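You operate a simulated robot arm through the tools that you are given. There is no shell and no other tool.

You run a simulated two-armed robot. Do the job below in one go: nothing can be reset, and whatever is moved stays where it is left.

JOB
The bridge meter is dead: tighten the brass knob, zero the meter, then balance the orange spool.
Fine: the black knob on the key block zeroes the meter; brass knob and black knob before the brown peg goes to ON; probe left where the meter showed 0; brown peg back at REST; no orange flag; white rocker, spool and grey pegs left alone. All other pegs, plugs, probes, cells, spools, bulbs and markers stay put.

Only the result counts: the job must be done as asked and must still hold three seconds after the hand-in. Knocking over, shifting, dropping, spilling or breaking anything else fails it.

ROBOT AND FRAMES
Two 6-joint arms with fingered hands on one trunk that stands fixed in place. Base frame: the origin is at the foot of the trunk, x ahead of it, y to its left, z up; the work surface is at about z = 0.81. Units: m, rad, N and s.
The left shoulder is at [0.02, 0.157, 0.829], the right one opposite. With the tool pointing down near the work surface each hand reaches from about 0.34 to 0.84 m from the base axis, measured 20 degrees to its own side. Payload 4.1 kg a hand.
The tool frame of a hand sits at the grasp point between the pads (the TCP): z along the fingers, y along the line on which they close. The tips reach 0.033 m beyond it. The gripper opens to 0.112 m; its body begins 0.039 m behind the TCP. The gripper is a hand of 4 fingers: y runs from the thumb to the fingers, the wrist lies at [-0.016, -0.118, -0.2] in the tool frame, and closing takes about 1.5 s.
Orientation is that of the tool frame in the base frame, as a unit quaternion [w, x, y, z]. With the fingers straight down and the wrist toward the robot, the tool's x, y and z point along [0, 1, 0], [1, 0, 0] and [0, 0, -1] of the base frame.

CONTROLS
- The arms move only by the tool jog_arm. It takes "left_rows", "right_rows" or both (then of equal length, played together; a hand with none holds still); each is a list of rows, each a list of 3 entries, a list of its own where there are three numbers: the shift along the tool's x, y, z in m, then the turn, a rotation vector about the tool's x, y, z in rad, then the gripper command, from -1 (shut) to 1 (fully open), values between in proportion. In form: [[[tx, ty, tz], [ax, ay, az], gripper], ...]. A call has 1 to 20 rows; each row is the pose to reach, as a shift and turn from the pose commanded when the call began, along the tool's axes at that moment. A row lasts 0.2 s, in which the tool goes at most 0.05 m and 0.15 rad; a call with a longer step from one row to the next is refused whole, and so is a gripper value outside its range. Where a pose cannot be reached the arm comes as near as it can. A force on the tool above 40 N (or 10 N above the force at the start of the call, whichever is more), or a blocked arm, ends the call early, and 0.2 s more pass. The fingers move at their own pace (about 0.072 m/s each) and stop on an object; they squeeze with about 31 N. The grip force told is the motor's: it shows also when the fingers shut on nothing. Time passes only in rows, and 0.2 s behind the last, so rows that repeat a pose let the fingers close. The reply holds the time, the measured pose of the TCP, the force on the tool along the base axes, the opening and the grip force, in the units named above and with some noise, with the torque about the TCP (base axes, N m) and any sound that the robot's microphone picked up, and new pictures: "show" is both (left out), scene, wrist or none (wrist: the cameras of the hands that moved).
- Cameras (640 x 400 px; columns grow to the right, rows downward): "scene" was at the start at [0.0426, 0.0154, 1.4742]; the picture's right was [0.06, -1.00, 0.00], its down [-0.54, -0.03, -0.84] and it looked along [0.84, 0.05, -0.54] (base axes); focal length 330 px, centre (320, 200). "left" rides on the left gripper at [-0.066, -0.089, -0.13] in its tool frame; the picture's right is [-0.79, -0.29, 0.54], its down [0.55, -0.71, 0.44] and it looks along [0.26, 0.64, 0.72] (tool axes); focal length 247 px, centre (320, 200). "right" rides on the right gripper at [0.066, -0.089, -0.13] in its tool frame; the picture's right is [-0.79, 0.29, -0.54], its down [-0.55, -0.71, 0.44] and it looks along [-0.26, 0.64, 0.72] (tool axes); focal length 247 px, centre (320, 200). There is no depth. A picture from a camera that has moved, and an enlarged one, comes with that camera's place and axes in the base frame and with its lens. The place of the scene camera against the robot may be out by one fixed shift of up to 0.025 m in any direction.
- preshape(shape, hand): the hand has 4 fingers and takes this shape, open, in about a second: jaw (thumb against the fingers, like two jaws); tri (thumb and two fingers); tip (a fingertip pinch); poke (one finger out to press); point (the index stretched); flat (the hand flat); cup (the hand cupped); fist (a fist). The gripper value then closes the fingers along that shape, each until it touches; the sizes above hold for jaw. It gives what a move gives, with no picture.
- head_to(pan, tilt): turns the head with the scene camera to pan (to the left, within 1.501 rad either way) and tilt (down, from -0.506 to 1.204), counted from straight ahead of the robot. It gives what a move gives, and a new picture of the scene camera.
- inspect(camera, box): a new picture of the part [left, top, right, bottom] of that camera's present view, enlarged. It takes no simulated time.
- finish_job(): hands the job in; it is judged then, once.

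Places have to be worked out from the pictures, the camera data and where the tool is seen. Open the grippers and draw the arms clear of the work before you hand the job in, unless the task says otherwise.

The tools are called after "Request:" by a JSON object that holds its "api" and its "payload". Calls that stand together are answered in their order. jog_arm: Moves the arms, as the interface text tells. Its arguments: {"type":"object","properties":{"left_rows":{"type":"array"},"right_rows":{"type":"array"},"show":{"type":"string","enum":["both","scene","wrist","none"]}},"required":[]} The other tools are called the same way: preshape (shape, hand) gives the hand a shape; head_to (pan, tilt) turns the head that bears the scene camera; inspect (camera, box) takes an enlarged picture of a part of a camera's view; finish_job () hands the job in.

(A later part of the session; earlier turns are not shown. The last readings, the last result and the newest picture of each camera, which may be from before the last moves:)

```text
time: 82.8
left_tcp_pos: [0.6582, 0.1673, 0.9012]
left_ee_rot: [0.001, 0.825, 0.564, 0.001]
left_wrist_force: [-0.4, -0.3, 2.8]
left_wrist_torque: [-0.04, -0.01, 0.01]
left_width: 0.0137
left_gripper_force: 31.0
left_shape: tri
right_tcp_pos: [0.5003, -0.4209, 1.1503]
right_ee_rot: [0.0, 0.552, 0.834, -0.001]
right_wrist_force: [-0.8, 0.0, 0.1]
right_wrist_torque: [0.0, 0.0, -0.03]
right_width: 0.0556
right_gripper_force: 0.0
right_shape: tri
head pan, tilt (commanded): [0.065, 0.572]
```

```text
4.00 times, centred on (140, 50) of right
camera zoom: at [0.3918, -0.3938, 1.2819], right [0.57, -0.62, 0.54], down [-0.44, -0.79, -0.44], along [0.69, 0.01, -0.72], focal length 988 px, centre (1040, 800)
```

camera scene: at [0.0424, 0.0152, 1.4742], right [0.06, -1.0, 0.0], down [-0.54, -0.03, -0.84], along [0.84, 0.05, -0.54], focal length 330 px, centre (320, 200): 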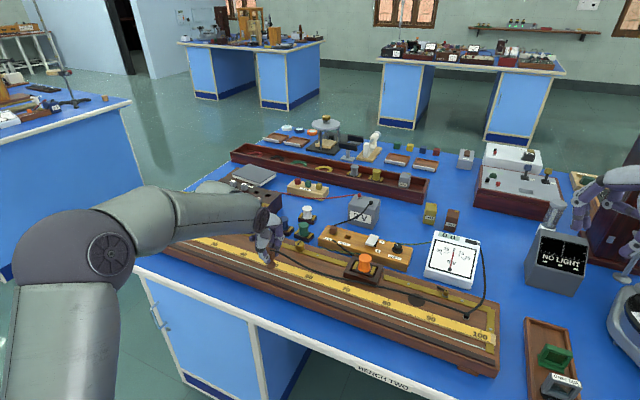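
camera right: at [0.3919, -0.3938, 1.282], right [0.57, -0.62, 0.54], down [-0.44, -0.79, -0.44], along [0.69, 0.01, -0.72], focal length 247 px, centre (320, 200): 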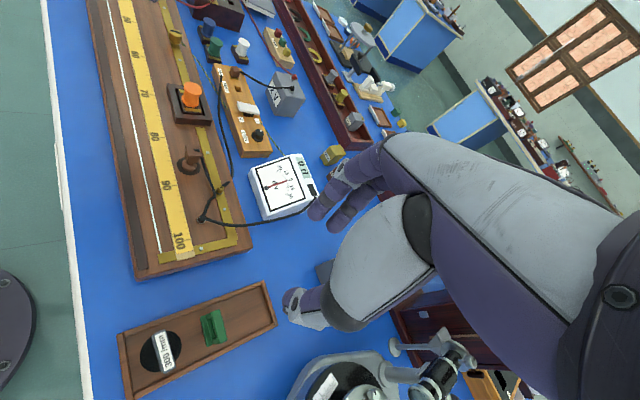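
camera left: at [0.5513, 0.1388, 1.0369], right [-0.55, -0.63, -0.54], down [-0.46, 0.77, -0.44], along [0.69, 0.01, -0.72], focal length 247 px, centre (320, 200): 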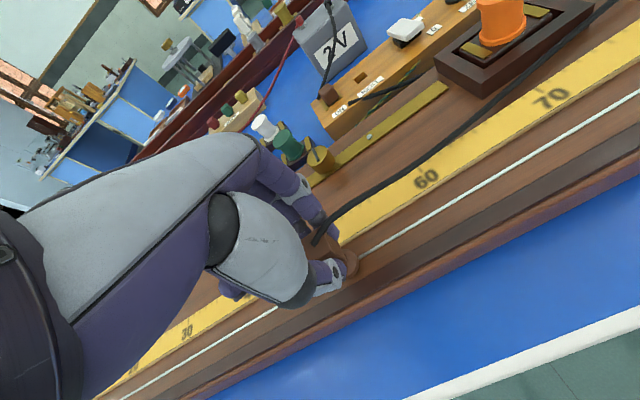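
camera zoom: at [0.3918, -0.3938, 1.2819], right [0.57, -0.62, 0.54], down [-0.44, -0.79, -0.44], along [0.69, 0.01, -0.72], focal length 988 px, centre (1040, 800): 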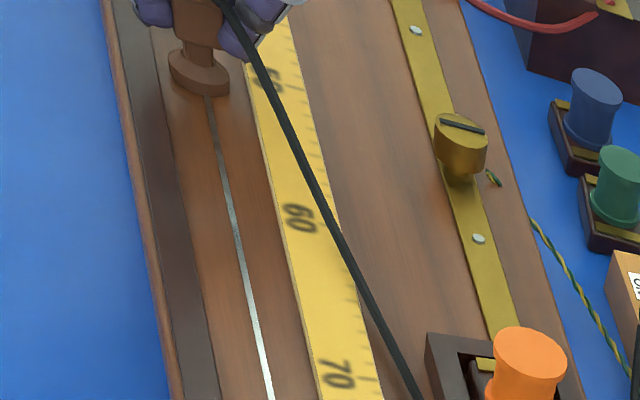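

Contact gives -4 d, so balance is close. I'll hold for a moment to let the needle settle.

Request:
{"api": "jog_arm", "payload": {"left_rows": [[[0, 0, 0], [0, 0, 0], -1], [[0, 0, 0], [0, 0, 0], -1], [[0, 0, 0], [0, 0, 0], -1]], "show": "none"}}

Request:
{"api": "inspect", "payload": {"camera": "scene", "box": [420, 222, 500, 272]}}

```text
time: 83.6
left_tcp_pos: [0.658, 0.1675, 0.9013]
left_ee_rot: [0.001, 0.826, 0.564, 0.0]
left_wrist_force: [-1.5, 0.5, 3.7]
left_wrist_torque: [0.01, 0.03, 0.0]
left_width: 0.0138
left_gripper_force: 31.2
left_shape: tri
right_tcp_pos: [0.5011, -0.4201, 1.1517]
right_ee_rot: [-0.001, 0.552, 0.834, 0.0]
right_wrist_force: [0.2, 0.9, 0.0]
right_wrist_torque: [-0.03, 0.03, 0.0]
right_width: 0.0556
right_gripper_force: 0.1
right_shape: tri
head pan, tilt (commanded): [0.065, 0.572]
```

```text
8.00 times, centred on (460, 247) of scene
camera zoom: at [0.0424, 0.0154, 1.4742], right [0.06, -1.0, 0.0], down [-0.54, -0.03, -0.84], along [0.84, 0.05, -0.54], focal length 2642 px, centre (-800, -176)
```

zoom: 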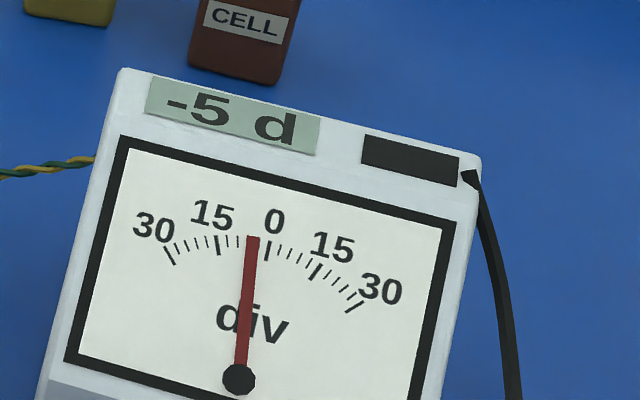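

It settles at -5 d. I'll lift 12 mm, move 4 cm toward the 100 end, and touch again to find the slope.

Request:
{"api": "jog_arm", "payload": {"left_rows": [[[0, 0, -0.012], [0, 0, 0], -1], [[-0.02, 0, -0.014], [0, 0, 0], -1], [[-0.04, 0, -0.012], [0, 0, 0], -1], [[-0.04, 0, -0.004], [0, 0, 0], -1], [[-0.04, 0, 0.0], [0, 0, 0], -1], [[-0.04, 0, 0.0], [0, 0, 0], -1], [[-0.04, 0, 0.0], [0, 0, 0], -1], [[-0.04, 0, 0.0], [0, 0, 0], -1]], "show": "wrist"}}

Request:
{"api": "inspect", "payload": {"camera": "scene", "box": [420, 222, 500, 272]}}

Request:
{"api": "inspect", "payload": {"camera": "left", "box": [240, 200, 432, 320]}}

```text
time: 85.4
left_tcp_pos: [0.6429, 0.1293, 0.9009]
left_ee_rot: [0.001, 0.826, 0.564, 0.001]
left_wrist_force: [-0.9, -0.4, 3.1]
left_wrist_torque: [-0.03, 0.0, 0.03]
left_width: 0.0138
left_gripper_force: 31.0
left_shape: tri
right_tcp_pos: [0.4986, -0.4203, 1.1509]
right_ee_rot: [0.0, 0.553, 0.833, 0.0]
right_wrist_force: [-0.1, -0.4, -0.3]
right_wrist_torque: [0.0, 0.01, -0.01]
right_width: 0.0556
right_gripper_force: 0.0
right_shape: tri
head pan, tilt (commanded): [0.065, 0.572]
camera left: at [0.5368, 0.1016, 1.0323], right [-0.55, -0.63, -0.54], down [-0.46, 0.77, -0.44], along [0.69, 0.01, -0.72], focal length 247 px, centre (320, 200)
```

left: 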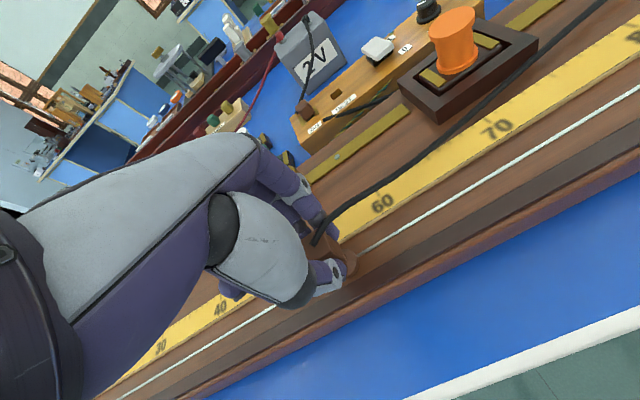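

```text
8.00 times, centred on (460, 247) of scene
camera zoom: at [0.0425, 0.0154, 1.4742], right [0.06, -1.0, 0.0], down [-0.54, -0.03, -0.84], along [0.84, 0.05, -0.54], focal length 2642 px, centre (-800, -176)
```

zoom: 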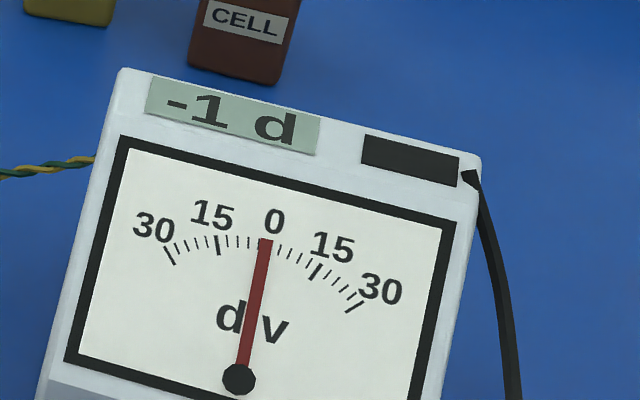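

```text
3.33 times, centred on (336, 260) of left
camera zoom: at [0.5368, 0.1016, 1.0323], right [-0.55, -0.63, -0.54], down [-0.46, 0.77, -0.44], along [0.69, 0.01, -0.72], focal length 823 px, centre (267, 0)
```

zoom: 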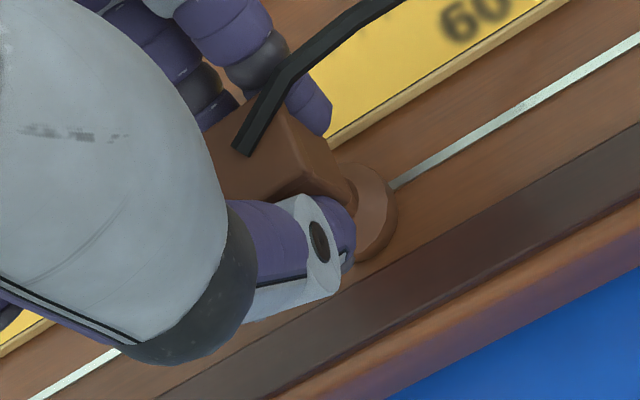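

It reads -1 d at about 54, roughly 1 div per cm, so balance is near 55.5. I'll lift, move 14 mm further and touch again, letting it settle.

Request:
{"api": "jog_arm", "payload": {"left_rows": [[[0, 0, -0.008], [0, 0, 0], -1], [[-0.014, 0, -0.008], [0, 0, 0], -1], [[-0.014, 0, -0.003], [0, 0, 0], -1], [[-0.014, 0, 0.0], [0, 0, 0], -1], [[-0.014, 0, 0.0], [0, 0, 0], -1], [[-0.014, 0, 0.0], [0, 0, 0], -1], [[-0.014, 0, 0.0], [0, 0, 0], -1], [[-0.014, 0, 0.0], [0, 0, 0], -1], [[-0.014, 0, 0.0], [0, 0, 0], -1]], "show": "none"}}

Request:
{"api": "inspect", "payload": {"camera": "scene", "box": [420, 222, 500, 272]}}

```text
time: 87.4
left_tcp_pos: [0.6383, 0.1173, 0.9021]
left_ee_rot: [0.0, 0.825, 0.565, 0.001]
left_wrist_force: [0.5, 1.0, 6.2]
left_wrist_torque: [-0.01, -0.04, -0.03]
left_width: 0.0138
left_gripper_force: 30.7
left_shape: tri
right_tcp_pos: [0.4996, -0.4191, 1.1517]
right_ee_rot: [0.0, 0.553, 0.833, 0.0]
right_wrist_force: [-1.1, 0.0, 0.1]
right_wrist_torque: [-0.02, -0.03, -0.01]
right_width: 0.0557
right_gripper_force: 0.1
right_shape: tri
head pan, tilt (commanded): [0.065, 0.572]
```

```text
8.00 times, centred on (460, 247) of scene
camera zoom: at [0.0424, 0.0154, 1.4742], right [0.06, -1.0, 0.0], down [-0.54, -0.03, -0.84], along [0.84, 0.05, -0.54], focal length 2642 px, centre (-800, -176)
```

zoom: 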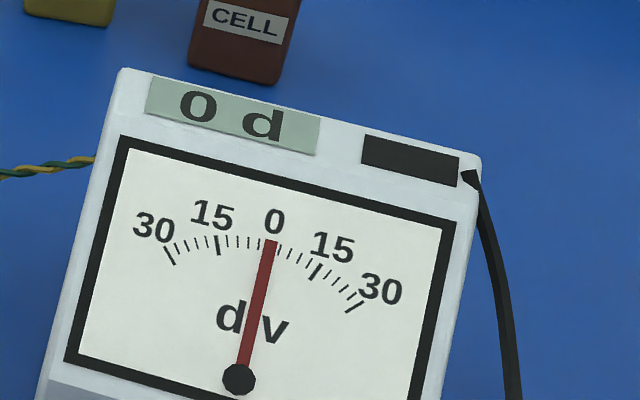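

It reads 0 d with firm contact. I'll zoom in to judge the needle's fine position against true zero.

Request:
{"api": "inspect", "payload": {"camera": "scene", "box": [438, 240, 470, 260]}}

```text
16.00 times, centred on (454, 250) of scene
camera zoom: at [0.0424, 0.0154, 1.4742], right [0.06, -1.0, 0.0], down [-0.54, -0.03, -0.84], along [0.84, 0.05, -0.54], focal length 5283 px, centre (-1824, -600)
```

zoom: 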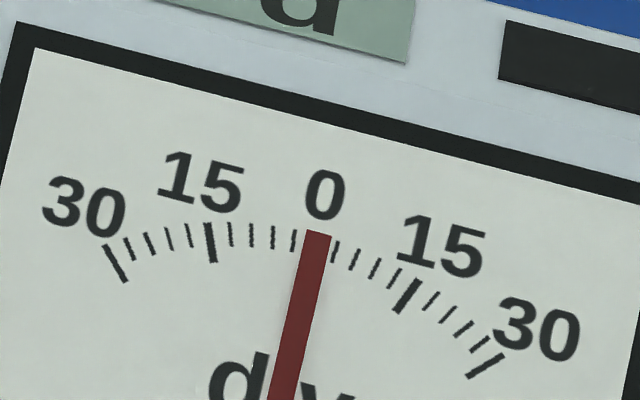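

The needle looks essentially at zero. I'll lift off briefly to compare with the no-contact needle position, so I can centre on the true null.

Request:
{"api": "jog_arm", "payload": {"left_rows": [[[0, 0, -0.008], [0, 0, 0], -1], [[0, 0, -0.008], [0, 0, 0], -1], [[0, 0, -0.008], [0, 0, 0], -1], [[0, 0, -0.008], [0, 0, 0], -1]], "show": "none"}}

Request:
{"api": "inspect", "payload": {"camera": "scene", "box": [438, 240, 470, 260]}}

```text
time: 88.4
left_tcp_pos: [0.6391, 0.1177, 0.9089]
left_ee_rot: [0.001, 0.826, 0.564, 0.001]
left_wrist_force: [-1.1, 0.7, -1.1]
left_wrist_torque: [-0.03, 0.01, 0.0]
left_width: 0.0137
left_gripper_force: 31.0
left_shape: tri
right_tcp_pos: [0.4996, -0.4203, 1.152]
right_ee_rot: [0.0, 0.553, 0.833, 0.0]
right_wrist_force: [0.2, 0.2, 0.1]
right_wrist_torque: [-0.04, 0.02, -0.01]
right_width: 0.0553
right_gripper_force: 0.0
right_shape: tri
head pan, tilt (commanded): [0.065, 0.572]
```

```text
16.00 times, centred on (454, 250) of scene
camera zoom: at [0.0426, 0.0154, 1.4742], right [0.06, -1.0, 0.0], down [-0.54, -0.03, -0.84], along [0.84, 0.05, -0.54], focal length 5283 px, centre (-1824, -600)
```

zoom: 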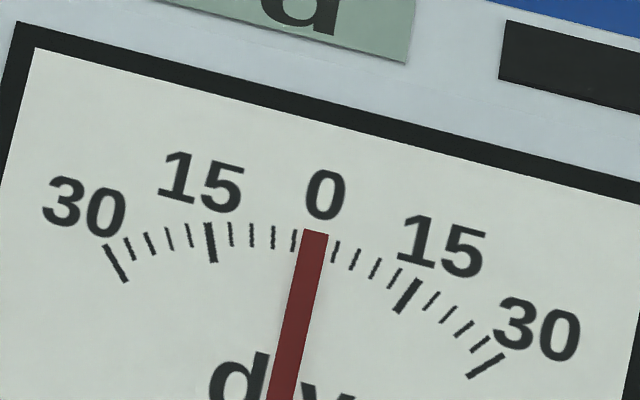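

Contact sat about 0.5 div above the no-contact zero, so the true null is about 4–5 mm back. I'll move 4 mm back, touch down lightly, and re-read.

Request:
{"api": "jog_arm", "payload": {"left_rows": [[[0.004, 0, 0], [0, 0, 0], -1], [[0.004, 0, 0.005], [0, 0, 0], -1], [[0.004, 0, 0.0072], [0, 0, 0], -1], [[0.004, 0, 0.0072], [0, 0, 0], -1], [[0.004, 0, 0.0072], [0, 0, 0], -1], [[0.004, 0, 0.0072], [0, 0, 0], -1], [[0.004, 0, 0.0072], [0, 0, 0], -1], [[0.004, 0, 0.0072], [0, 0, 0], -1]], "show": "wrist"}}

Request:
{"api": "inspect", "payload": {"camera": "scene", "box": [438, 240, 470, 260]}}

Request:
{"api": "inspect", "payload": {"camera": "scene", "box": [420, 222, 500, 272]}}

Request:
{"api": "inspect", "payload": {"camera": "right", "box": [60, 0, 220, 100]}}

Request:
{"api": "inspect", "payload": {"camera": "left", "box": [240, 200, 432, 320]}}

```text
time: 90.2
left_tcp_pos: [0.6401, 0.1201, 0.9016]
left_ee_rot: [0.0, 0.826, 0.564, 0.001]
left_wrist_force: [-0.1, 0.4, -1.3]
left_wrist_torque: [0.0, 0.0, 0.02]
left_width: 0.0139
left_gripper_force: 30.9
left_shape: tri
right_tcp_pos: [0.4997, -0.4196, 1.1506]
right_ee_rot: [0.0, 0.553, 0.833, 0.0]
right_wrist_force: [0.1, 0.5, -0.1]
right_wrist_torque: [0.04, -0.03, 0.0]
right_width: 0.0558
right_gripper_force: 0.1
right_shape: tri
head pan, tilt (commanded): [0.065, 0.572]
camera left: at [0.5332, 0.0926, 1.0326], right [-0.55, -0.63, -0.54], down [-0.46, 0.77, -0.44], along [0.69, 0.01, -0.72], focal length 247 px, centre (320, 200)
```

left: 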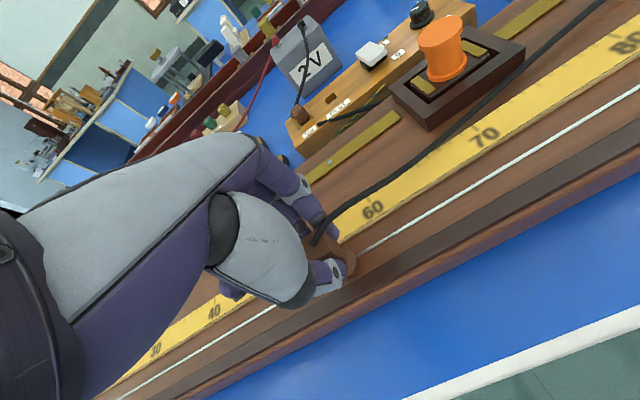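

```text
16.00 times, centred on (454, 250) of scene
camera zoom: at [0.0426, 0.0154, 1.4742], right [0.06, -1.0, 0.0], down [-0.54, -0.03, -0.84], along [0.84, 0.05, -0.54], focal length 5283 px, centre (-1824, -600)
```

zoom: 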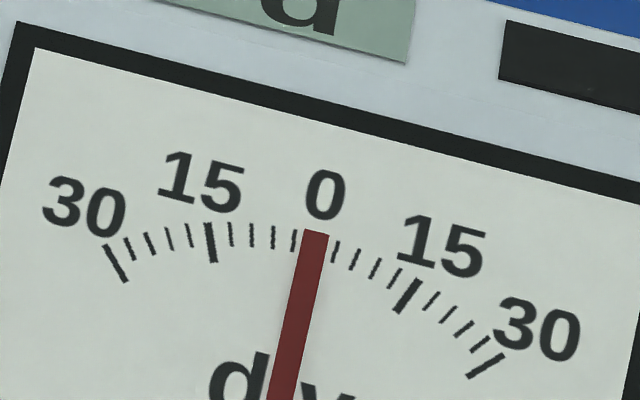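

```text
8.00 times, centred on (460, 247) of scene
camera zoom: at [0.0426, 0.0154, 1.4742], right [0.06, -1.0, 0.0], down [-0.54, -0.03, -0.84], along [0.84, 0.05, -0.54], focal length 2642 px, centre (-800, -176)
```

zoom: 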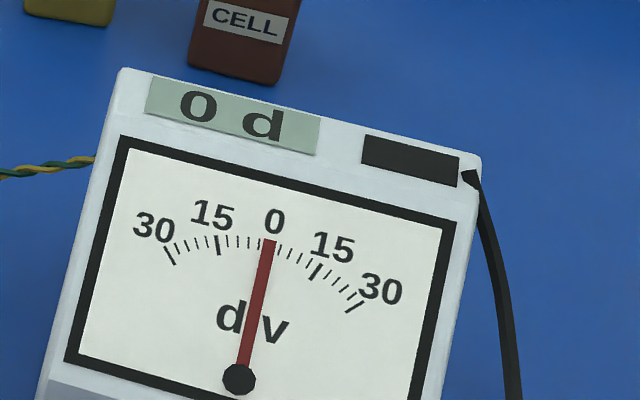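

```text
4.00 times, centred on (140, 50) of right
camera zoom: at [0.3919, -0.3937, 1.2819], right [0.57, -0.62, 0.54], down [-0.44, -0.79, -0.44], along [0.69, 0.01, -0.72], focal length 988 px, centre (1040, 800)
```

zoom: 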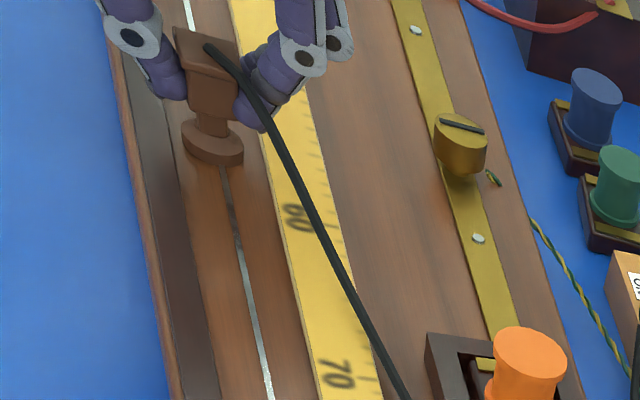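

```text
3.33 times, centred on (336, 260) of left
camera zoom: at [0.5332, 0.0926, 1.0326], right [-0.55, -0.63, -0.54], down [-0.46, 0.77, -0.44], along [0.69, 0.01, -0.72], focal length 823 px, centre (267, 0)
```

zoom: 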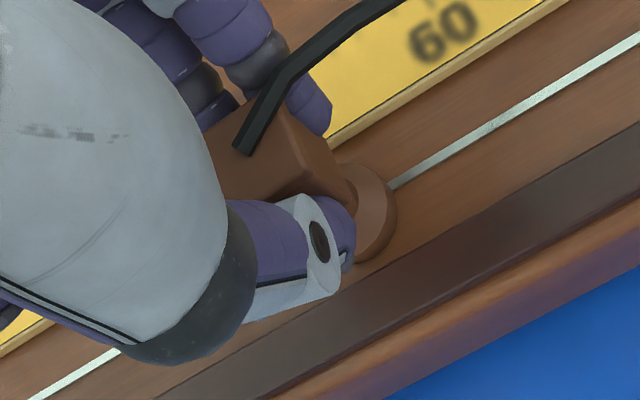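

The force shows it is just off the wire, so that reading doesn't count. I'll lower another 1.2 mm to make contact and re-read.

Request:
{"api": "jog_arm", "payload": {"left_rows": [[[0, 0, 0.0007], [0, 0, 0], -1], [[0, 0, 0.0014], [0, 0, 0], -1], [[0, 0, 0.0014], [0, 0, 0], -1], [[0, 0, 0.0014], [0, 0, 0], -1], [[0, 0, 0.0014], [0, 0, 0], -1], [[0, 0, 0.0014], [0, 0, 0], -1]], "show": "none"}}

Request:
{"api": "inspect", "payload": {"camera": "scene", "box": [438, 240, 470, 260]}}

Request:
{"api": "inspect", "payload": {"camera": "scene", "box": [420, 222, 500, 272]}}

```text
time: 91.6
left_tcp_pos: [0.6398, 0.1203, 0.9007]
left_ee_rot: [0.001, 0.826, 0.564, 0.001]
left_wrist_force: [-0.3, 1.0, 7.3]
left_wrist_torque: [-0.02, -0.06, -0.02]
left_width: 0.014
left_gripper_force: 30.8
left_shape: tri
right_tcp_pos: [0.4993, -0.4199, 1.1507]
right_ee_rot: [0.0, 0.553, 0.834, 0.0]
right_wrist_force: [-0.7, 0.2, 0.4]
right_wrist_torque: [-0.02, 0.02, -0.01]
right_width: 0.0558
right_gripper_force: 0.0
right_shape: tri
head pan, tilt (commanded): [0.065, 0.572]
```

```text
16.00 times, centred on (454, 250) of scene
camera zoom: at [0.0424, 0.0154, 1.4742], right [0.06, -1.0, 0.0], down [-0.54, -0.03, -0.84], along [0.84, 0.05, -0.54], focal length 5283 px, centre (-1824, -600)
```

zoom: 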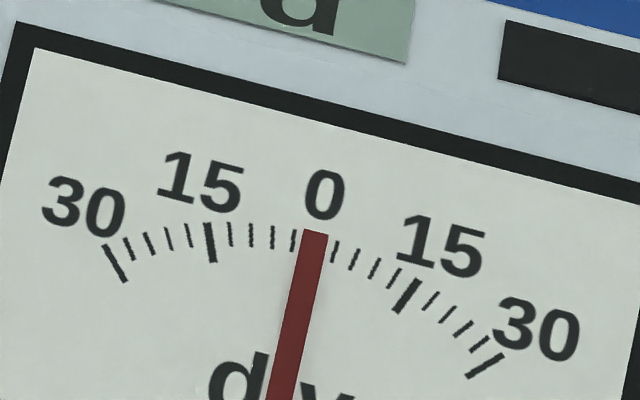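

```text
8.00 times, centred on (460, 247) of scene
camera zoom: at [0.0424, 0.0154, 1.4742], right [0.06, -1.0, 0.0], down [-0.54, -0.03, -0.84], along [0.84, 0.05, -0.54], focal length 2642 px, centre (-800, -176)
```

zoom: 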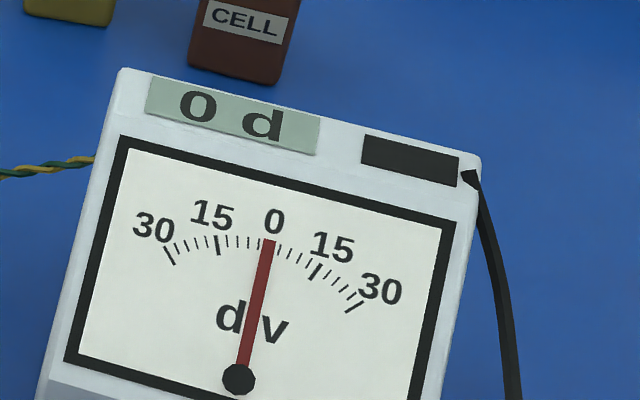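

In contact at 7 N, the needle matches the no-contact zero exactly, so this is the null. I'll ease off slightly and open the hand to leave the probe standing here.

Request:
{"api": "jog_arm", "payload": {"left_rows": [[[0, 0, -0.0007], [0, 0, 0], -1], [[0, 0, -0.0007], [0, 0, 0], -0.8], [[0, 0, -0.0007], [0, 0, 0], -0.6], [[0, 0, -0.0007], [0, 0, 0], -0.3], [[0, 0, -0.0007], [0, 0, 0], 0.1], [[0, 0, -0.0007], [0, 0, 0], 0.1]], "show": "wrist"}}

Request:
{"api": "inspect", "payload": {"camera": "scene", "box": [420, 222, 500, 272]}}

Request:
{"api": "inspect", "payload": {"camera": "right", "box": [60, 0, 220, 100]}}

Request:
{"api": "inspect", "payload": {"camera": "left", "box": [240, 200, 432, 320]}}

```text
time: 93.0
left_tcp_pos: [0.6402, 0.1224, 0.9017]
left_ee_rot: [0.0, 0.825, 0.564, 0.0]
left_wrist_force: [-0.1, 0.0, 0.3]
left_wrist_torque: [-0.03, 0.0, 0.01]
left_width: 0.0612
left_gripper_force: 0.0
left_shape: tri
right_tcp_pos: [0.5001, -0.4206, 1.1517]
right_ee_rot: [0.0, 0.553, 0.833, 0.0]
right_wrist_force: [0.4, 0.2, -0.4]
right_wrist_torque: [0.02, 0.0, 0.02]
right_width: 0.0556
right_gripper_force: 0.1
right_shape: tri
head pan, tilt (commanded): [0.065, 0.572]
camera left: at [0.5331, 0.0927, 1.032], right [-0.55, -0.63, -0.54], down [-0.46, 0.77, -0.44], along [0.69, 0.01, -0.72], focal length 247 px, centre (320, 200)
```

left: 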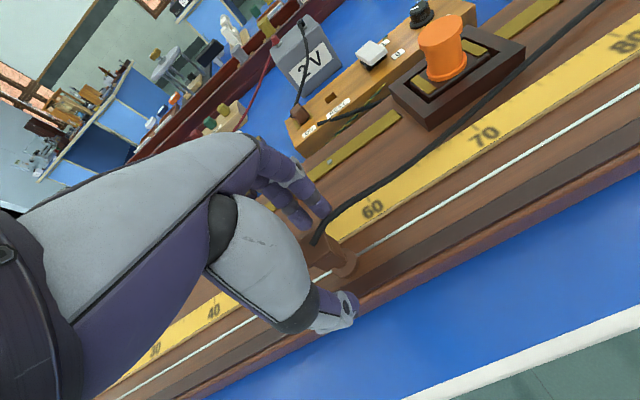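

```text
8.00 times, centred on (460, 247) of scene
camera zoom: at [0.0426, 0.0154, 1.4742], right [0.06, -1.0, 0.0], down [-0.54, -0.03, -0.84], along [0.84, 0.05, -0.54], focal length 2642 px, centre (-800, -176)
```

zoom: 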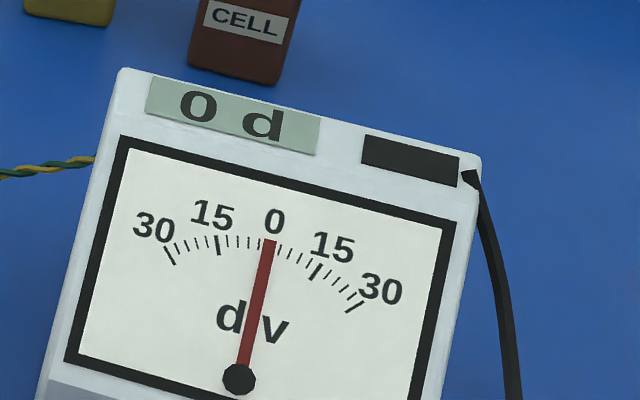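

```text
4.00 times, centred on (140, 50) of right
camera zoom: at [0.3919, -0.3938, 1.2819], right [0.57, -0.62, 0.54], down [-0.44, -0.79, -0.44], along [0.69, 0.01, -0.72], focal length 988 px, centre (1040, 800)
```

zoom: 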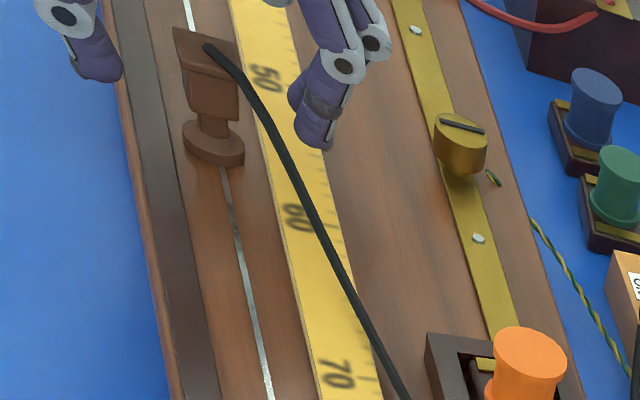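

```text
3.33 times, centred on (336, 260) of left
camera zoom: at [0.5331, 0.0927, 1.032], right [-0.55, -0.63, -0.54], down [-0.46, 0.77, -0.44], along [0.69, 0.01, -0.72], focal length 823 px, centre (267, 0)
```

zoom: 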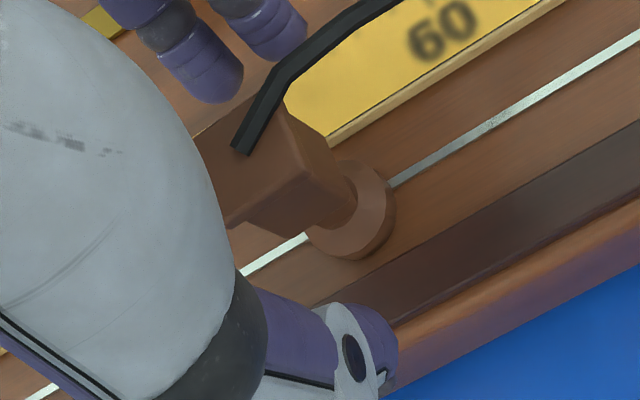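

The probe stands upright on the wire by itself and the meter still shows 0 d. I'll lift the open hand straight up, clear of the probe and its cable.

Request:
{"api": "jog_arm", "payload": {"left_rows": [[[0, 0, -0.01], [0, 0, 0], 0.2], [[0, 0, -0.03], [0, 0, 0], 0.2], [[0, 0, -0.06], [0, 0, 0], 0.2], [[0, 0, -0.1], [0, 0, 0], 0.2]], "show": "both"}}

Request:
{"api": "inspect", "payload": {"camera": "scene", "box": [420, 222, 500, 272]}}

Request:
{"api": "inspect", "payload": {"camera": "right", "box": [60, 0, 220, 100]}}

```text
time: 94.0
left_tcp_pos: [0.64, 0.1201, 1.0006]
left_ee_rot: [0.0, 0.825, 0.565, 0.001]
left_wrist_force: [0.5, -0.5, -0.1]
left_wrist_torque: [0.04, -0.01, 0.01]
left_width: 0.067
left_gripper_force: 0.2
left_shape: tri
right_tcp_pos: [0.4996, -0.421, 1.1502]
right_ee_rot: [0.0, 0.553, 0.833, 0.0]
right_wrist_force: [0.1, 0.5, -0.2]
right_wrist_torque: [-0.01, 0.01, 0.03]
right_width: 0.0555
right_gripper_force: 0.0
right_shape: tri
head pan, tilt (commanded): [0.065, 0.572]
camera scene: at [0.0428, 0.0154, 1.4742], right [0.06, -1.0, 0.0], down [-0.54, -0.03, -0.84], along [0.84, 0.05, -0.54], focal length 330 px, centre (320, 200)
camera left: at [0.5328, 0.0924, 1.1318], right [-0.55, -0.63, -0.54], down [-0.46, 0.77, -0.44], along [0.69, 0.01, -0.72], focal length 247 px, centre (320, 200)
```

scene: 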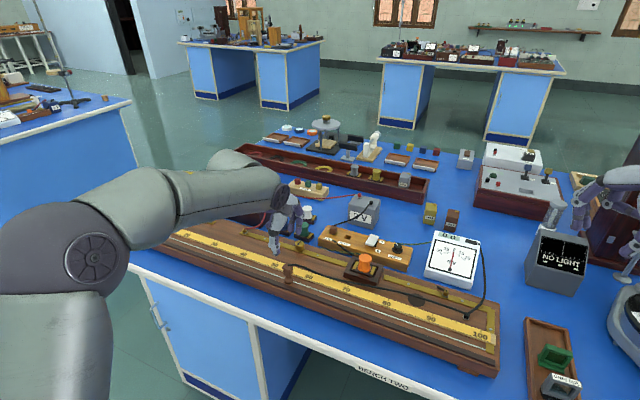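
left: 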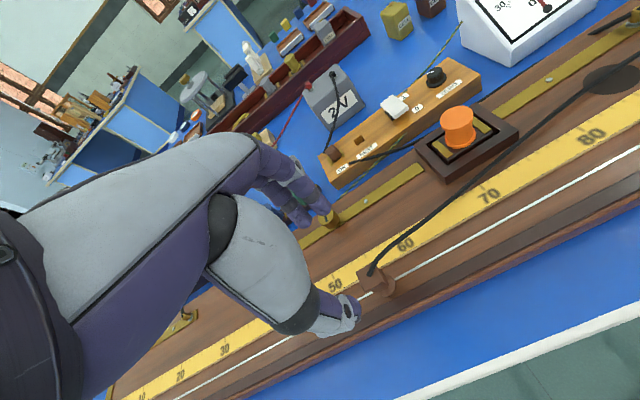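

```text
8.00 times, centred on (460, 247) of scene
camera zoom: at [0.0428, 0.0154, 1.4742], right [0.06, -1.0, 0.0], down [-0.54, -0.03, -0.84], along [0.84, 0.05, -0.54], focal length 2642 px, centre (-800, -176)
```

zoom: 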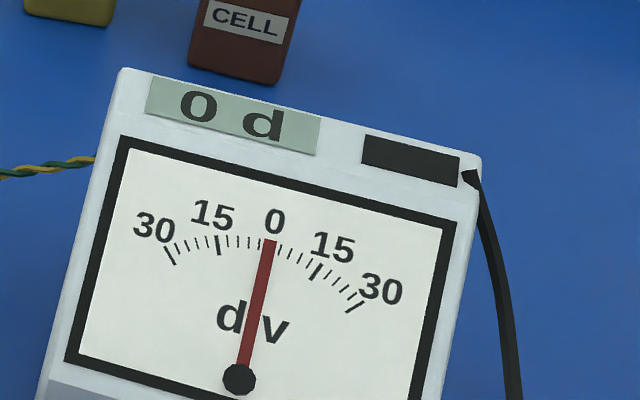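

```text
4.00 times, centred on (140, 50) of right
camera zoom: at [0.392, -0.3937, 1.2819], right [0.57, -0.62, 0.54], down [-0.44, -0.79, -0.44], along [0.69, 0.01, -0.72], focal length 988 px, centre (1040, 800)
```

zoom: 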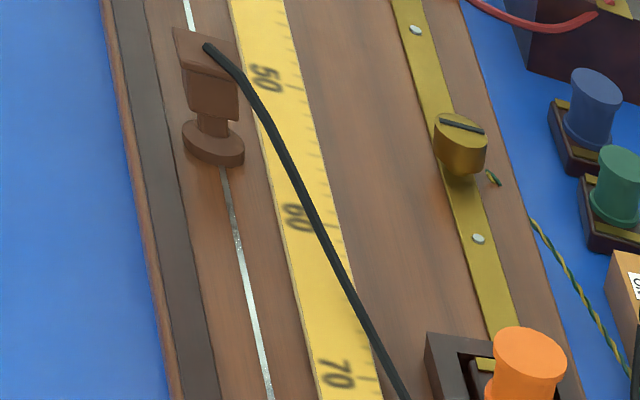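

Everything holds at 0 d with the probe standing free. Now the peg goes back to REST: I'll set the left hand to "tip", bring the right camera back to its side view of the key block, and move the left hand toward the peg with the orientation that reached ON before.

Request:
{"api": "preshape", "payload": {"hand": "left", "shape": "tip"}}

Request:
{"api": "jog_arm", "payload": {"left_rows": [[[-0.004, 0.02, -0.02], [-0.053, -0.0013, -0.029], 0.3], [[-0.009, 0.045, -0.03], [-0.133, -0.0033, -0.072], 0.0], [[-0.015, 0.07, -0.03], [-0.223, -0.0055, -0.121], -0.2], [[-0.021, 0.095, -0.02], [-0.318, -0.0079, -0.173], -0.2], [[-0.026, 0.118, -0.005], [-0.424, -0.0106, -0.231], -0.2], [[-0.031, 0.1409, 0.0206], [-0.5305, -0.0132, -0.2885], -0.2]], "right_rows": [[[0.023, 0.016, 0.003], [0, 0, 0.066], 0.0], [[0.046, 0.033, 0.007], [0, 0, 0.133], 0.0], [[0.069, 0.049, 0.01], [0, 0, 0.2], 0.0], [[0.092, 0.066, 0.013], [0, 0, 0.266], 0.0], [[0.115, 0.082, 0.017], [0, 0, 0.332], 0.0], [[0.1376, 0.0985, 0.0202], [0, 0, 0.3986], 0.0]], "show": "both"}}

Request:
{"api": "inspect", "payload": {"camera": "right", "box": [140, 40, 268, 120]}}

Request:
{"api": "inspect", "payload": {"camera": "scene", "box": [420, 222, 500, 272]}}

```text
time: 94.9
left_tcp_pos: [0.6395, 0.1205, 1.0002]
left_ee_rot: [0.0, 0.826, 0.564, 0.001]
left_wrist_force: [-0.2, 0.4, 0.5]
left_wrist_torque: [-0.01, 0.01, -0.01]
left_width: 0.1118
left_gripper_force: 0.1
left_shape: tip
right_tcp_pos: [0.4994, -0.4196, 1.1511]
right_ee_rot: [0.001, 0.553, 0.833, 0.0]
right_wrist_force: [1.0, 0.3, -0.5]
right_wrist_torque: [-0.02, 0.0, 0.02]
right_width: 0.0557
right_gripper_force: 0.0
right_shape: tri
head pan, tilt (commanded): [0.065, 0.572]
```

```text
time: 96.3
left_tcp_pos: [0.7592, 0.0412, 0.9814]
left_ee_rot: [0.22, 0.707, 0.656, 0.143]
left_wrist_force: [-0.3, 0.6, 0.4]
left_wrist_torque: [0.0, 0.01, 0.04]
left_width: 0.0453
left_gripper_force: 0.1
left_shape: tip
right_tcp_pos: [0.5363, -0.2537, 1.1301]
right_ee_rot: [0.001, 0.707, 0.707, 0.001]
right_wrist_force: [-0.5, 0.4, -0.7]
right_wrist_torque: [-0.01, -0.04, -0.01]
right_width: 0.0556
right_gripper_force: 0.0
right_shape: tri
head pan, tilt (commanded): [0.065, 0.572]
camera scene: at [0.0421, 0.0153, 1.4742], right [0.06, -1.0, 0.0], down [-0.54, -0.03, -0.84], along [0.84, 0.05, -0.54], focal length 330 px, centre (320, 200)
camera right: at [0.4466, -0.1878, 1.2612], right [0.29, -0.79, 0.54], down [-0.71, -0.55, -0.44], along [0.64, -0.26, -0.72], focal length 247 px, centre (320, 200)
camera left: at [0.6117, -0.0034, 1.0553], right [-0.06, -0.84, -0.54], down [-0.35, 0.52, -0.78], along [0.94, 0.14, -0.32], focal length 247 px, centre (320, 200)
```

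scene: 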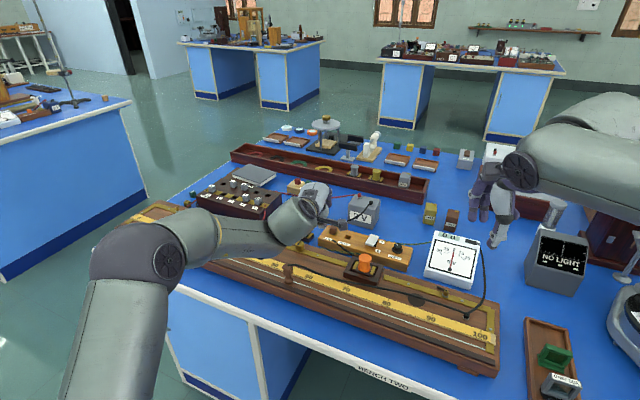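
right: 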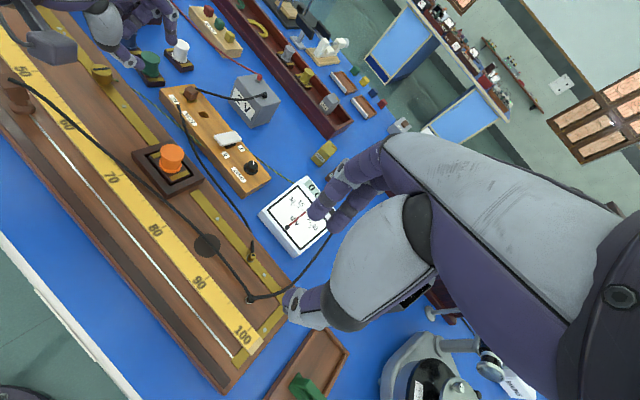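
left: 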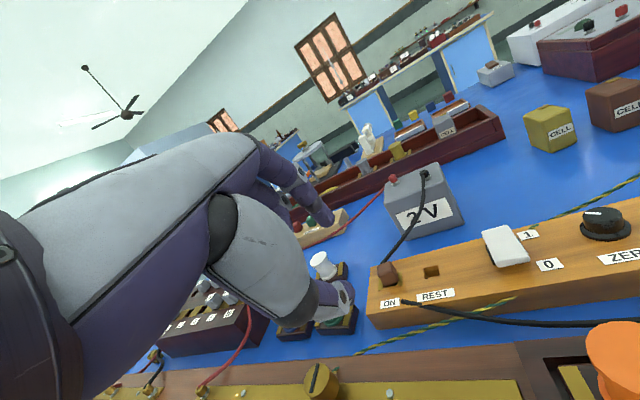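

```text
5.00 times, centred on (204, 80) of right
camera zoom: at [0.4466, -0.1878, 1.2612], right [0.29, -0.79, 0.54], down [-0.71, -0.55, -0.44], along [0.64, -0.26, -0.72], focal length 1235 px, centre (900, 800)
```

zoom: 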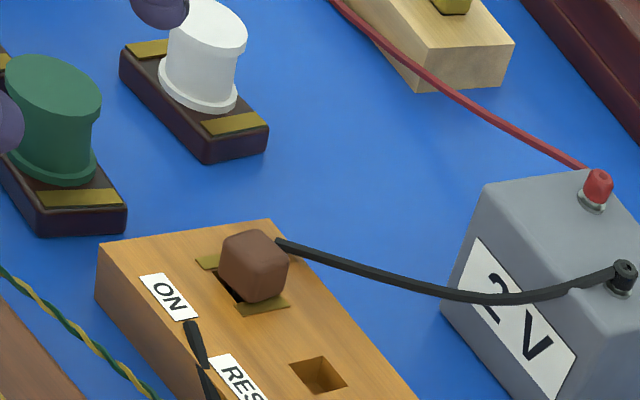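

```text
8.00 times, centred on (460, 247) of scene
camera zoom: at [0.0421, 0.0153, 1.4742], right [0.06, -1.0, 0.0], down [-0.54, -0.03, -0.84], along [0.84, 0.05, -0.54], focal length 2642 px, centre (-800, -176)
```

zoom: 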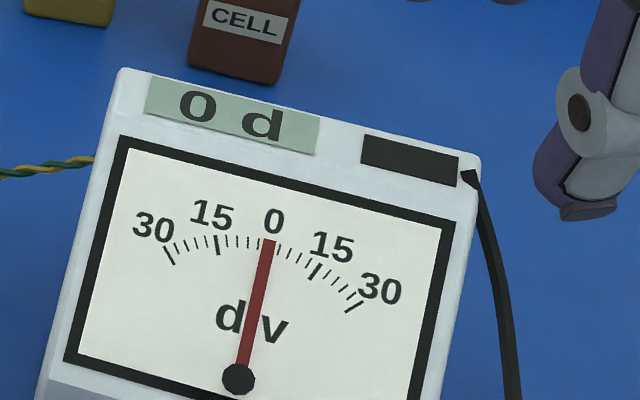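

The peg head sits at about (0.855, 0.014). I'll move to the pre-grasp point above it.

Request:
{"api": "jog_arm", "payload": {"left_rows": [[[-0.0028, 0.0116, 0.036], [0, 0, 0], -0.2], [[-0.0057, 0.0232, 0.072], [0, 0, 0], -0.2], [[-0.0085, 0.0348, 0.1081], [0, 0, 0], -0.2]], "show": "wrist"}}

Request:
{"api": "inspect", "payload": {"camera": "right", "box": [156, 60, 236, 110]}}

Request:
{"api": "inspect", "payload": {"camera": "left", "box": [280, 210, 408, 290]}}

```text
time: 97.1
left_tcp_pos: [0.8412, 0.0187, 0.9055]
left_ee_rot: [0.22, 0.707, 0.656, 0.144]
left_wrist_force: [0.1, 0.7, 0.2]
left_wrist_torque: [-0.01, 0.04, 0.0]
left_width: 0.0454
left_gripper_force: 0.1
left_shape: tip
right_tcp_pos: [0.5361, -0.2546, 1.1303]
right_ee_rot: [0.0, 0.706, 0.708, 0.0]
right_wrist_force: [-0.4, -0.5, 0.0]
right_wrist_torque: [-0.03, -0.05, 0.0]
right_width: 0.0557
right_gripper_force: 0.0
right_shape: tri
head pan, tilt (commanded): [0.065, 0.572]
camera left: at [0.6948, -0.0257, 0.9799], right [-0.06, -0.84, -0.54], down [-0.35, 0.52, -0.78], along [0.94, 0.14, -0.32], focal length 247 px, centre (320, 200)
```

left: 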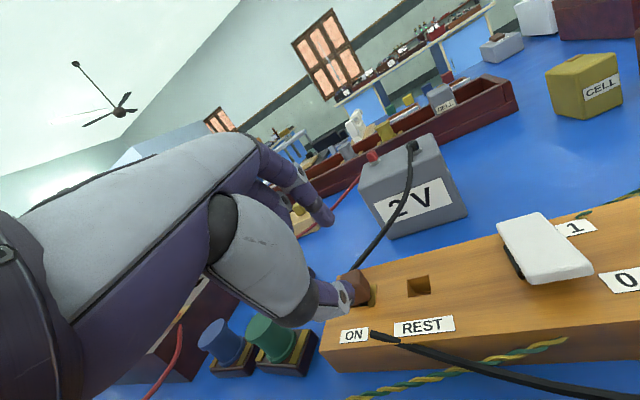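

```text
8.00 times, centred on (196, 85) of right
camera zoom: at [0.4466, -0.188, 1.2612], right [0.29, -0.79, 0.54], down [-0.71, -0.55, -0.44], along [0.64, -0.26, -0.72], focal length 1976 px, centre (1312, 1120)
```

zoom: 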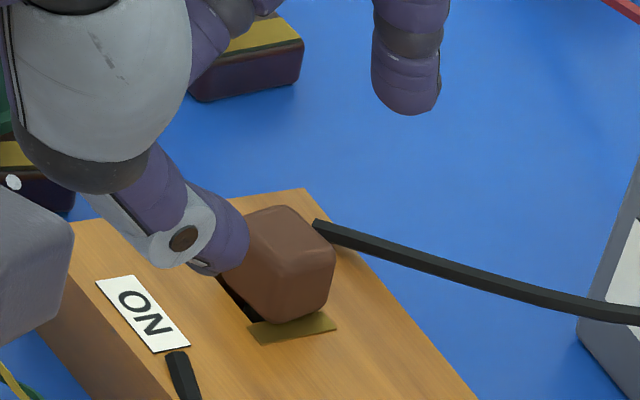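

```text
5.00 times, centred on (344, 250) of left
camera zoom: at [0.6948, -0.0257, 0.9799], right [-0.06, -0.84, -0.54], down [-0.35, 0.52, -0.78], along [0.94, 0.14, -0.32], focal length 1235 px, centre (200, -50)
```

zoom: 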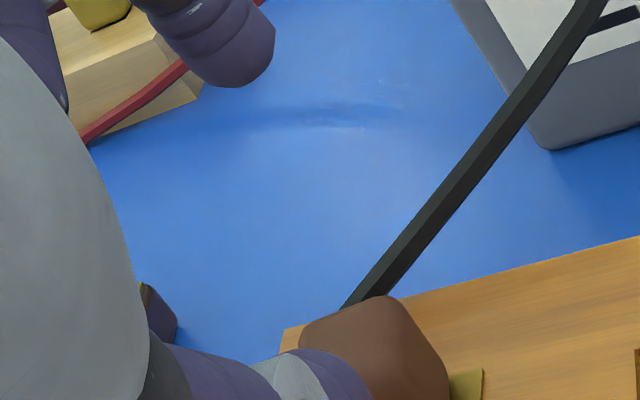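

Pre-grasp reached without limits. I'll descend 26 mm with the tips straddling the peg and check.

Request:
{"api": "jog_arm", "payload": {"left_rows": [[[0.0012, -0.0065, 0.0113], [0, 0, 0], -0.25], [[0.0023, -0.0129, 0.0225], [0, 0, 0], -0.35]], "show": "wrist"}}

Request:
{"api": "inspect", "payload": {"camera": "right", "box": [156, 60, 236, 110]}}

Request:
{"api": "inspect", "payload": {"camera": "left", "box": [280, 210, 408, 290]}}

```text
time: 97.7
left_tcp_pos: [0.8414, 0.0197, 0.8792]
left_ee_rot: [0.221, 0.708, 0.656, 0.143]
left_wrist_force: [-0.3, 0.4, -0.8]
left_wrist_torque: [0.02, 0.0, 0.0]
left_width: 0.0366
left_gripper_force: 0.1
left_shape: tip
right_tcp_pos: [0.5359, -0.2547, 1.1303]
right_ee_rot: [0.0, 0.707, 0.708, 0.001]
right_wrist_force: [0.5, -0.7, 0.1]
right_wrist_torque: [-0.01, 0.01, 0.0]
right_width: 0.0554
right_gripper_force: 0.1
right_shape: tri
head pan, tilt (commanded): [0.065, 0.572]
camera left: at [0.695, -0.0262, 0.9538], right [-0.06, -0.84, -0.54], down [-0.35, 0.52, -0.78], along [0.94, 0.14, -0.32], focal length 247 px, centre (320, 200)
```

left: 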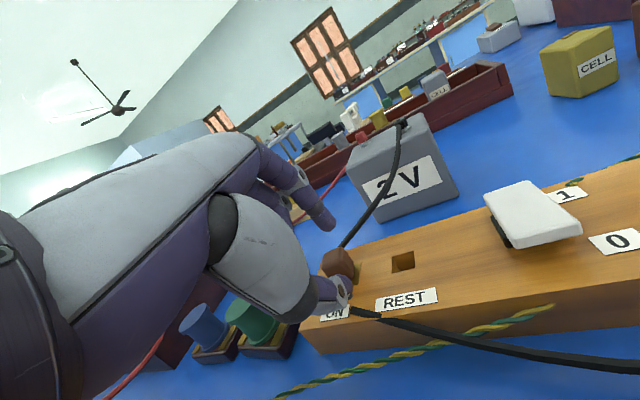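

```text
8.00 times, centred on (196, 85) of right
camera zoom: at [0.4469, -0.1882, 1.2611], right [0.29, -0.79, 0.54], down [-0.71, -0.55, -0.44], along [0.64, -0.26, -0.72], focal length 1976 px, centre (1312, 1120)
```

zoom: 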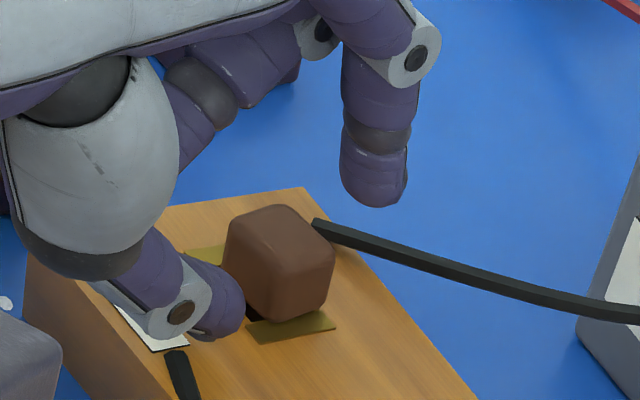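

```text
5.00 times, centred on (344, 250) of left
camera zoom: at [0.695, -0.0262, 0.9538], right [-0.06, -0.84, -0.54], down [-0.35, 0.52, -0.78], along [0.94, 0.14, -0.32], focal length 1235 px, centre (200, -50)
```

zoom: 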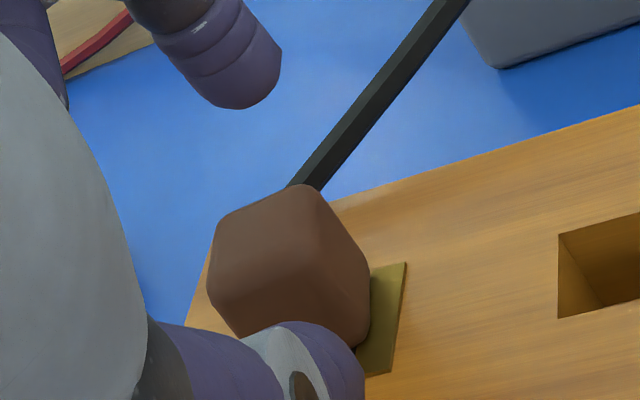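

The peg is centred between the tips. I'll lower 7.5 mm while closing to 3 cm, then close fully.

Request:
{"api": "jog_arm", "payload": {"left_rows": [[[0.0013, -0.0019, 0.0032], [0, 0, 0], -0.46], [[0.0016, -0.0037, 0.0065], [0, 0, 0], -0.46], [[0.0016, -0.0037, 0.0065], [0, 0, 0], -0.7], [[0.0016, -0.0037, 0.0065], [0, 0, 0], -1], [[0.0016, -0.0037, 0.0065], [0, 0, 0], -1], [[0.0016, -0.0037, 0.0065], [0, 0, 0], -1]], "show": "wrist"}}

Request:
{"api": "inspect", "payload": {"camera": "right", "box": [156, 60, 236, 110]}}

Request:
{"api": "inspect", "payload": {"camera": "left", "box": [280, 210, 408, 290]}}

```text
time: 99.1
left_tcp_pos: [0.8427, 0.019, 0.8724]
left_ee_rot: [0.22, 0.707, 0.657, 0.144]
left_wrist_force: [-0.7, -1.0, 3.1]
left_wrist_torque: [-0.09, -0.09, -0.02]
left_width: 0.0119
left_gripper_force: 30.7
left_shape: tip
right_tcp_pos: [0.5364, -0.2539, 1.1293]
right_ee_rot: [0.0, 0.706, 0.709, 0.001]
right_wrist_force: [-0.5, 0.0, 0.7]
right_wrist_torque: [-0.02, -0.01, -0.02]
right_width: 0.0558
right_gripper_force: 0.1
right_shape: tri
head pan, tilt (commanded): [0.065, 0.572]
camera left: at [0.6954, -0.0256, 0.9468], right [-0.06, -0.84, -0.54], down [-0.35, 0.52, -0.78], along [0.94, 0.14, -0.32], focal length 247 px, centre (320, 200)
```

left: 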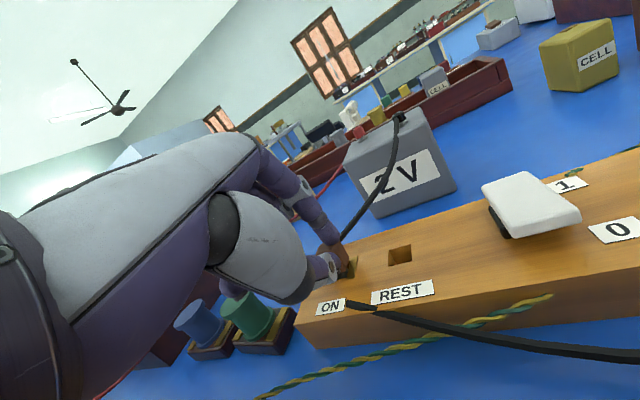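

```text
8.00 times, centred on (196, 85) of right
camera zoom: at [0.4469, -0.1882, 1.2611], right [0.29, -0.79, 0.54], down [-0.71, -0.55, -0.44], along [0.64, -0.26, -0.72], focal length 1976 px, centre (1312, 1120)
```

zoom: 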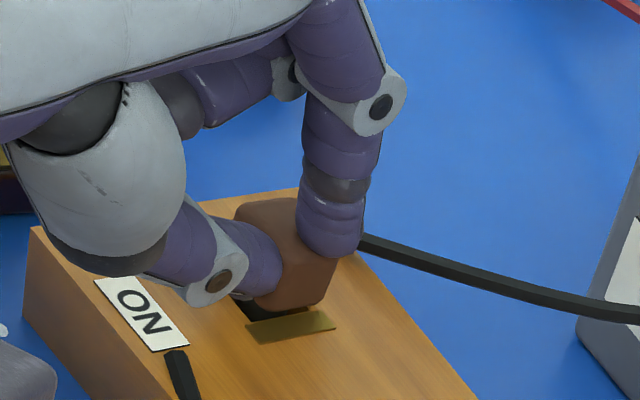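

```text
5.00 times, centred on (344, 250) of left
camera zoom: at [0.6954, -0.0256, 0.9468], right [-0.06, -0.84, -0.54], down [-0.35, 0.52, -0.78], along [0.94, 0.14, -0.32], focal length 1235 px, centre (200, -50)
```

zoom: 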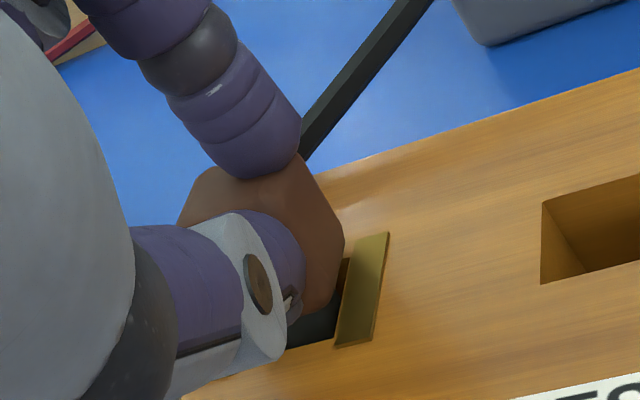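

Gripped at 31 N. I'll lift straight up 3 cm and check the peg.

Request:
{"api": "jog_arm", "payload": {"left_rows": [[[-0.0009, 0.005, -0.0086], [0, 0, 0], -1], [[-0.0017, 0.0099, -0.0173], [0, 0, 0], -1], [[-0.0026, 0.0149, -0.0259], [0, 0, 0], -1]], "show": "wrist"}}

Request:
{"api": "inspect", "payload": {"camera": "right", "box": [156, 60, 236, 110]}}

Request:
{"api": "inspect", "payload": {"camera": "left", "box": [280, 210, 408, 290]}}

```text
time: 99.9
left_tcp_pos: [0.8428, 0.0183, 0.9022]
left_ee_rot: [0.22, 0.708, 0.655, 0.143]
left_wrist_force: [0.5, -0.1, -0.4]
left_wrist_torque: [-0.01, 0.01, -0.01]
left_width: 0.0122
left_gripper_force: 31.4
left_shape: tip
right_tcp_pos: [0.5362, -0.2547, 1.131]
right_ee_rot: [0.001, 0.706, 0.708, -0.001]
right_wrist_force: [0.0, 0.3, 0.6]
right_wrist_torque: [0.02, 0.0, 0.0]
right_width: 0.0557
right_gripper_force: 0.1
right_shape: tri
head pan, tilt (commanded): [0.065, 0.572]
camera left: at [0.6953, -0.0261, 0.976], right [-0.06, -0.84, -0.54], down [-0.35, 0.53, -0.78], along [0.94, 0.14, -0.32], focal length 247 px, centre (320, 200)
```

left: 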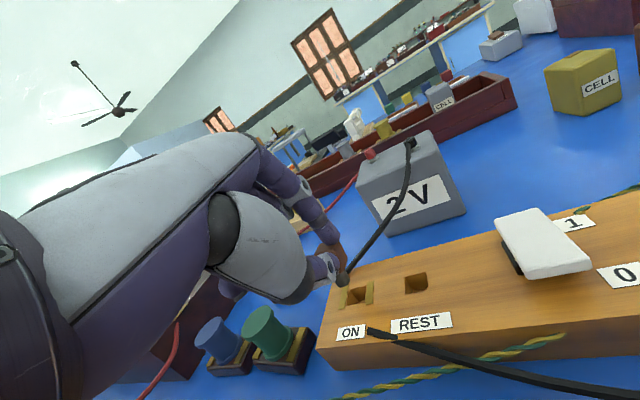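

```text
8.00 times, centred on (196, 85) of right
camera zoom: at [0.4471, -0.1882, 1.261], right [0.29, -0.79, 0.54], down [-0.71, -0.55, -0.44], along [0.64, -0.26, -0.72], focal length 1976 px, centre (1312, 1120)
```

zoom: 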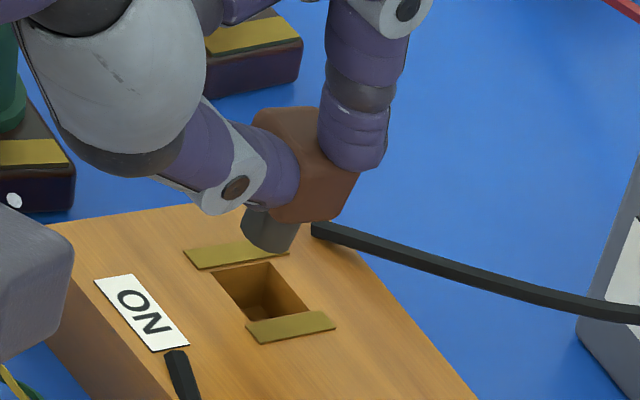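

```text
5.00 times, centred on (344, 250) of left
camera zoom: at [0.6953, -0.0261, 0.976], right [-0.06, -0.84, -0.54], down [-0.35, 0.53, -0.78], along [0.94, 0.14, -0.32], focal length 1235 px, centre (200, -50)
```

zoom: 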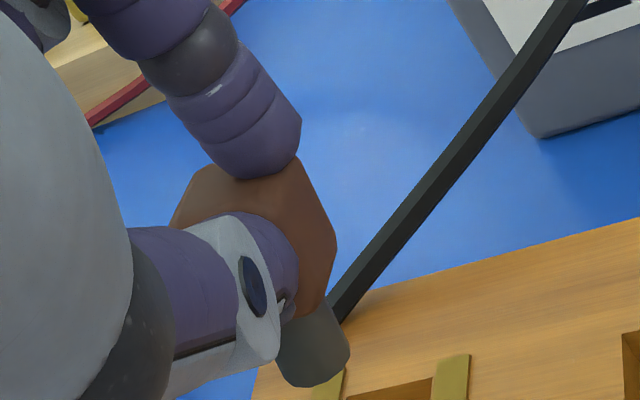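

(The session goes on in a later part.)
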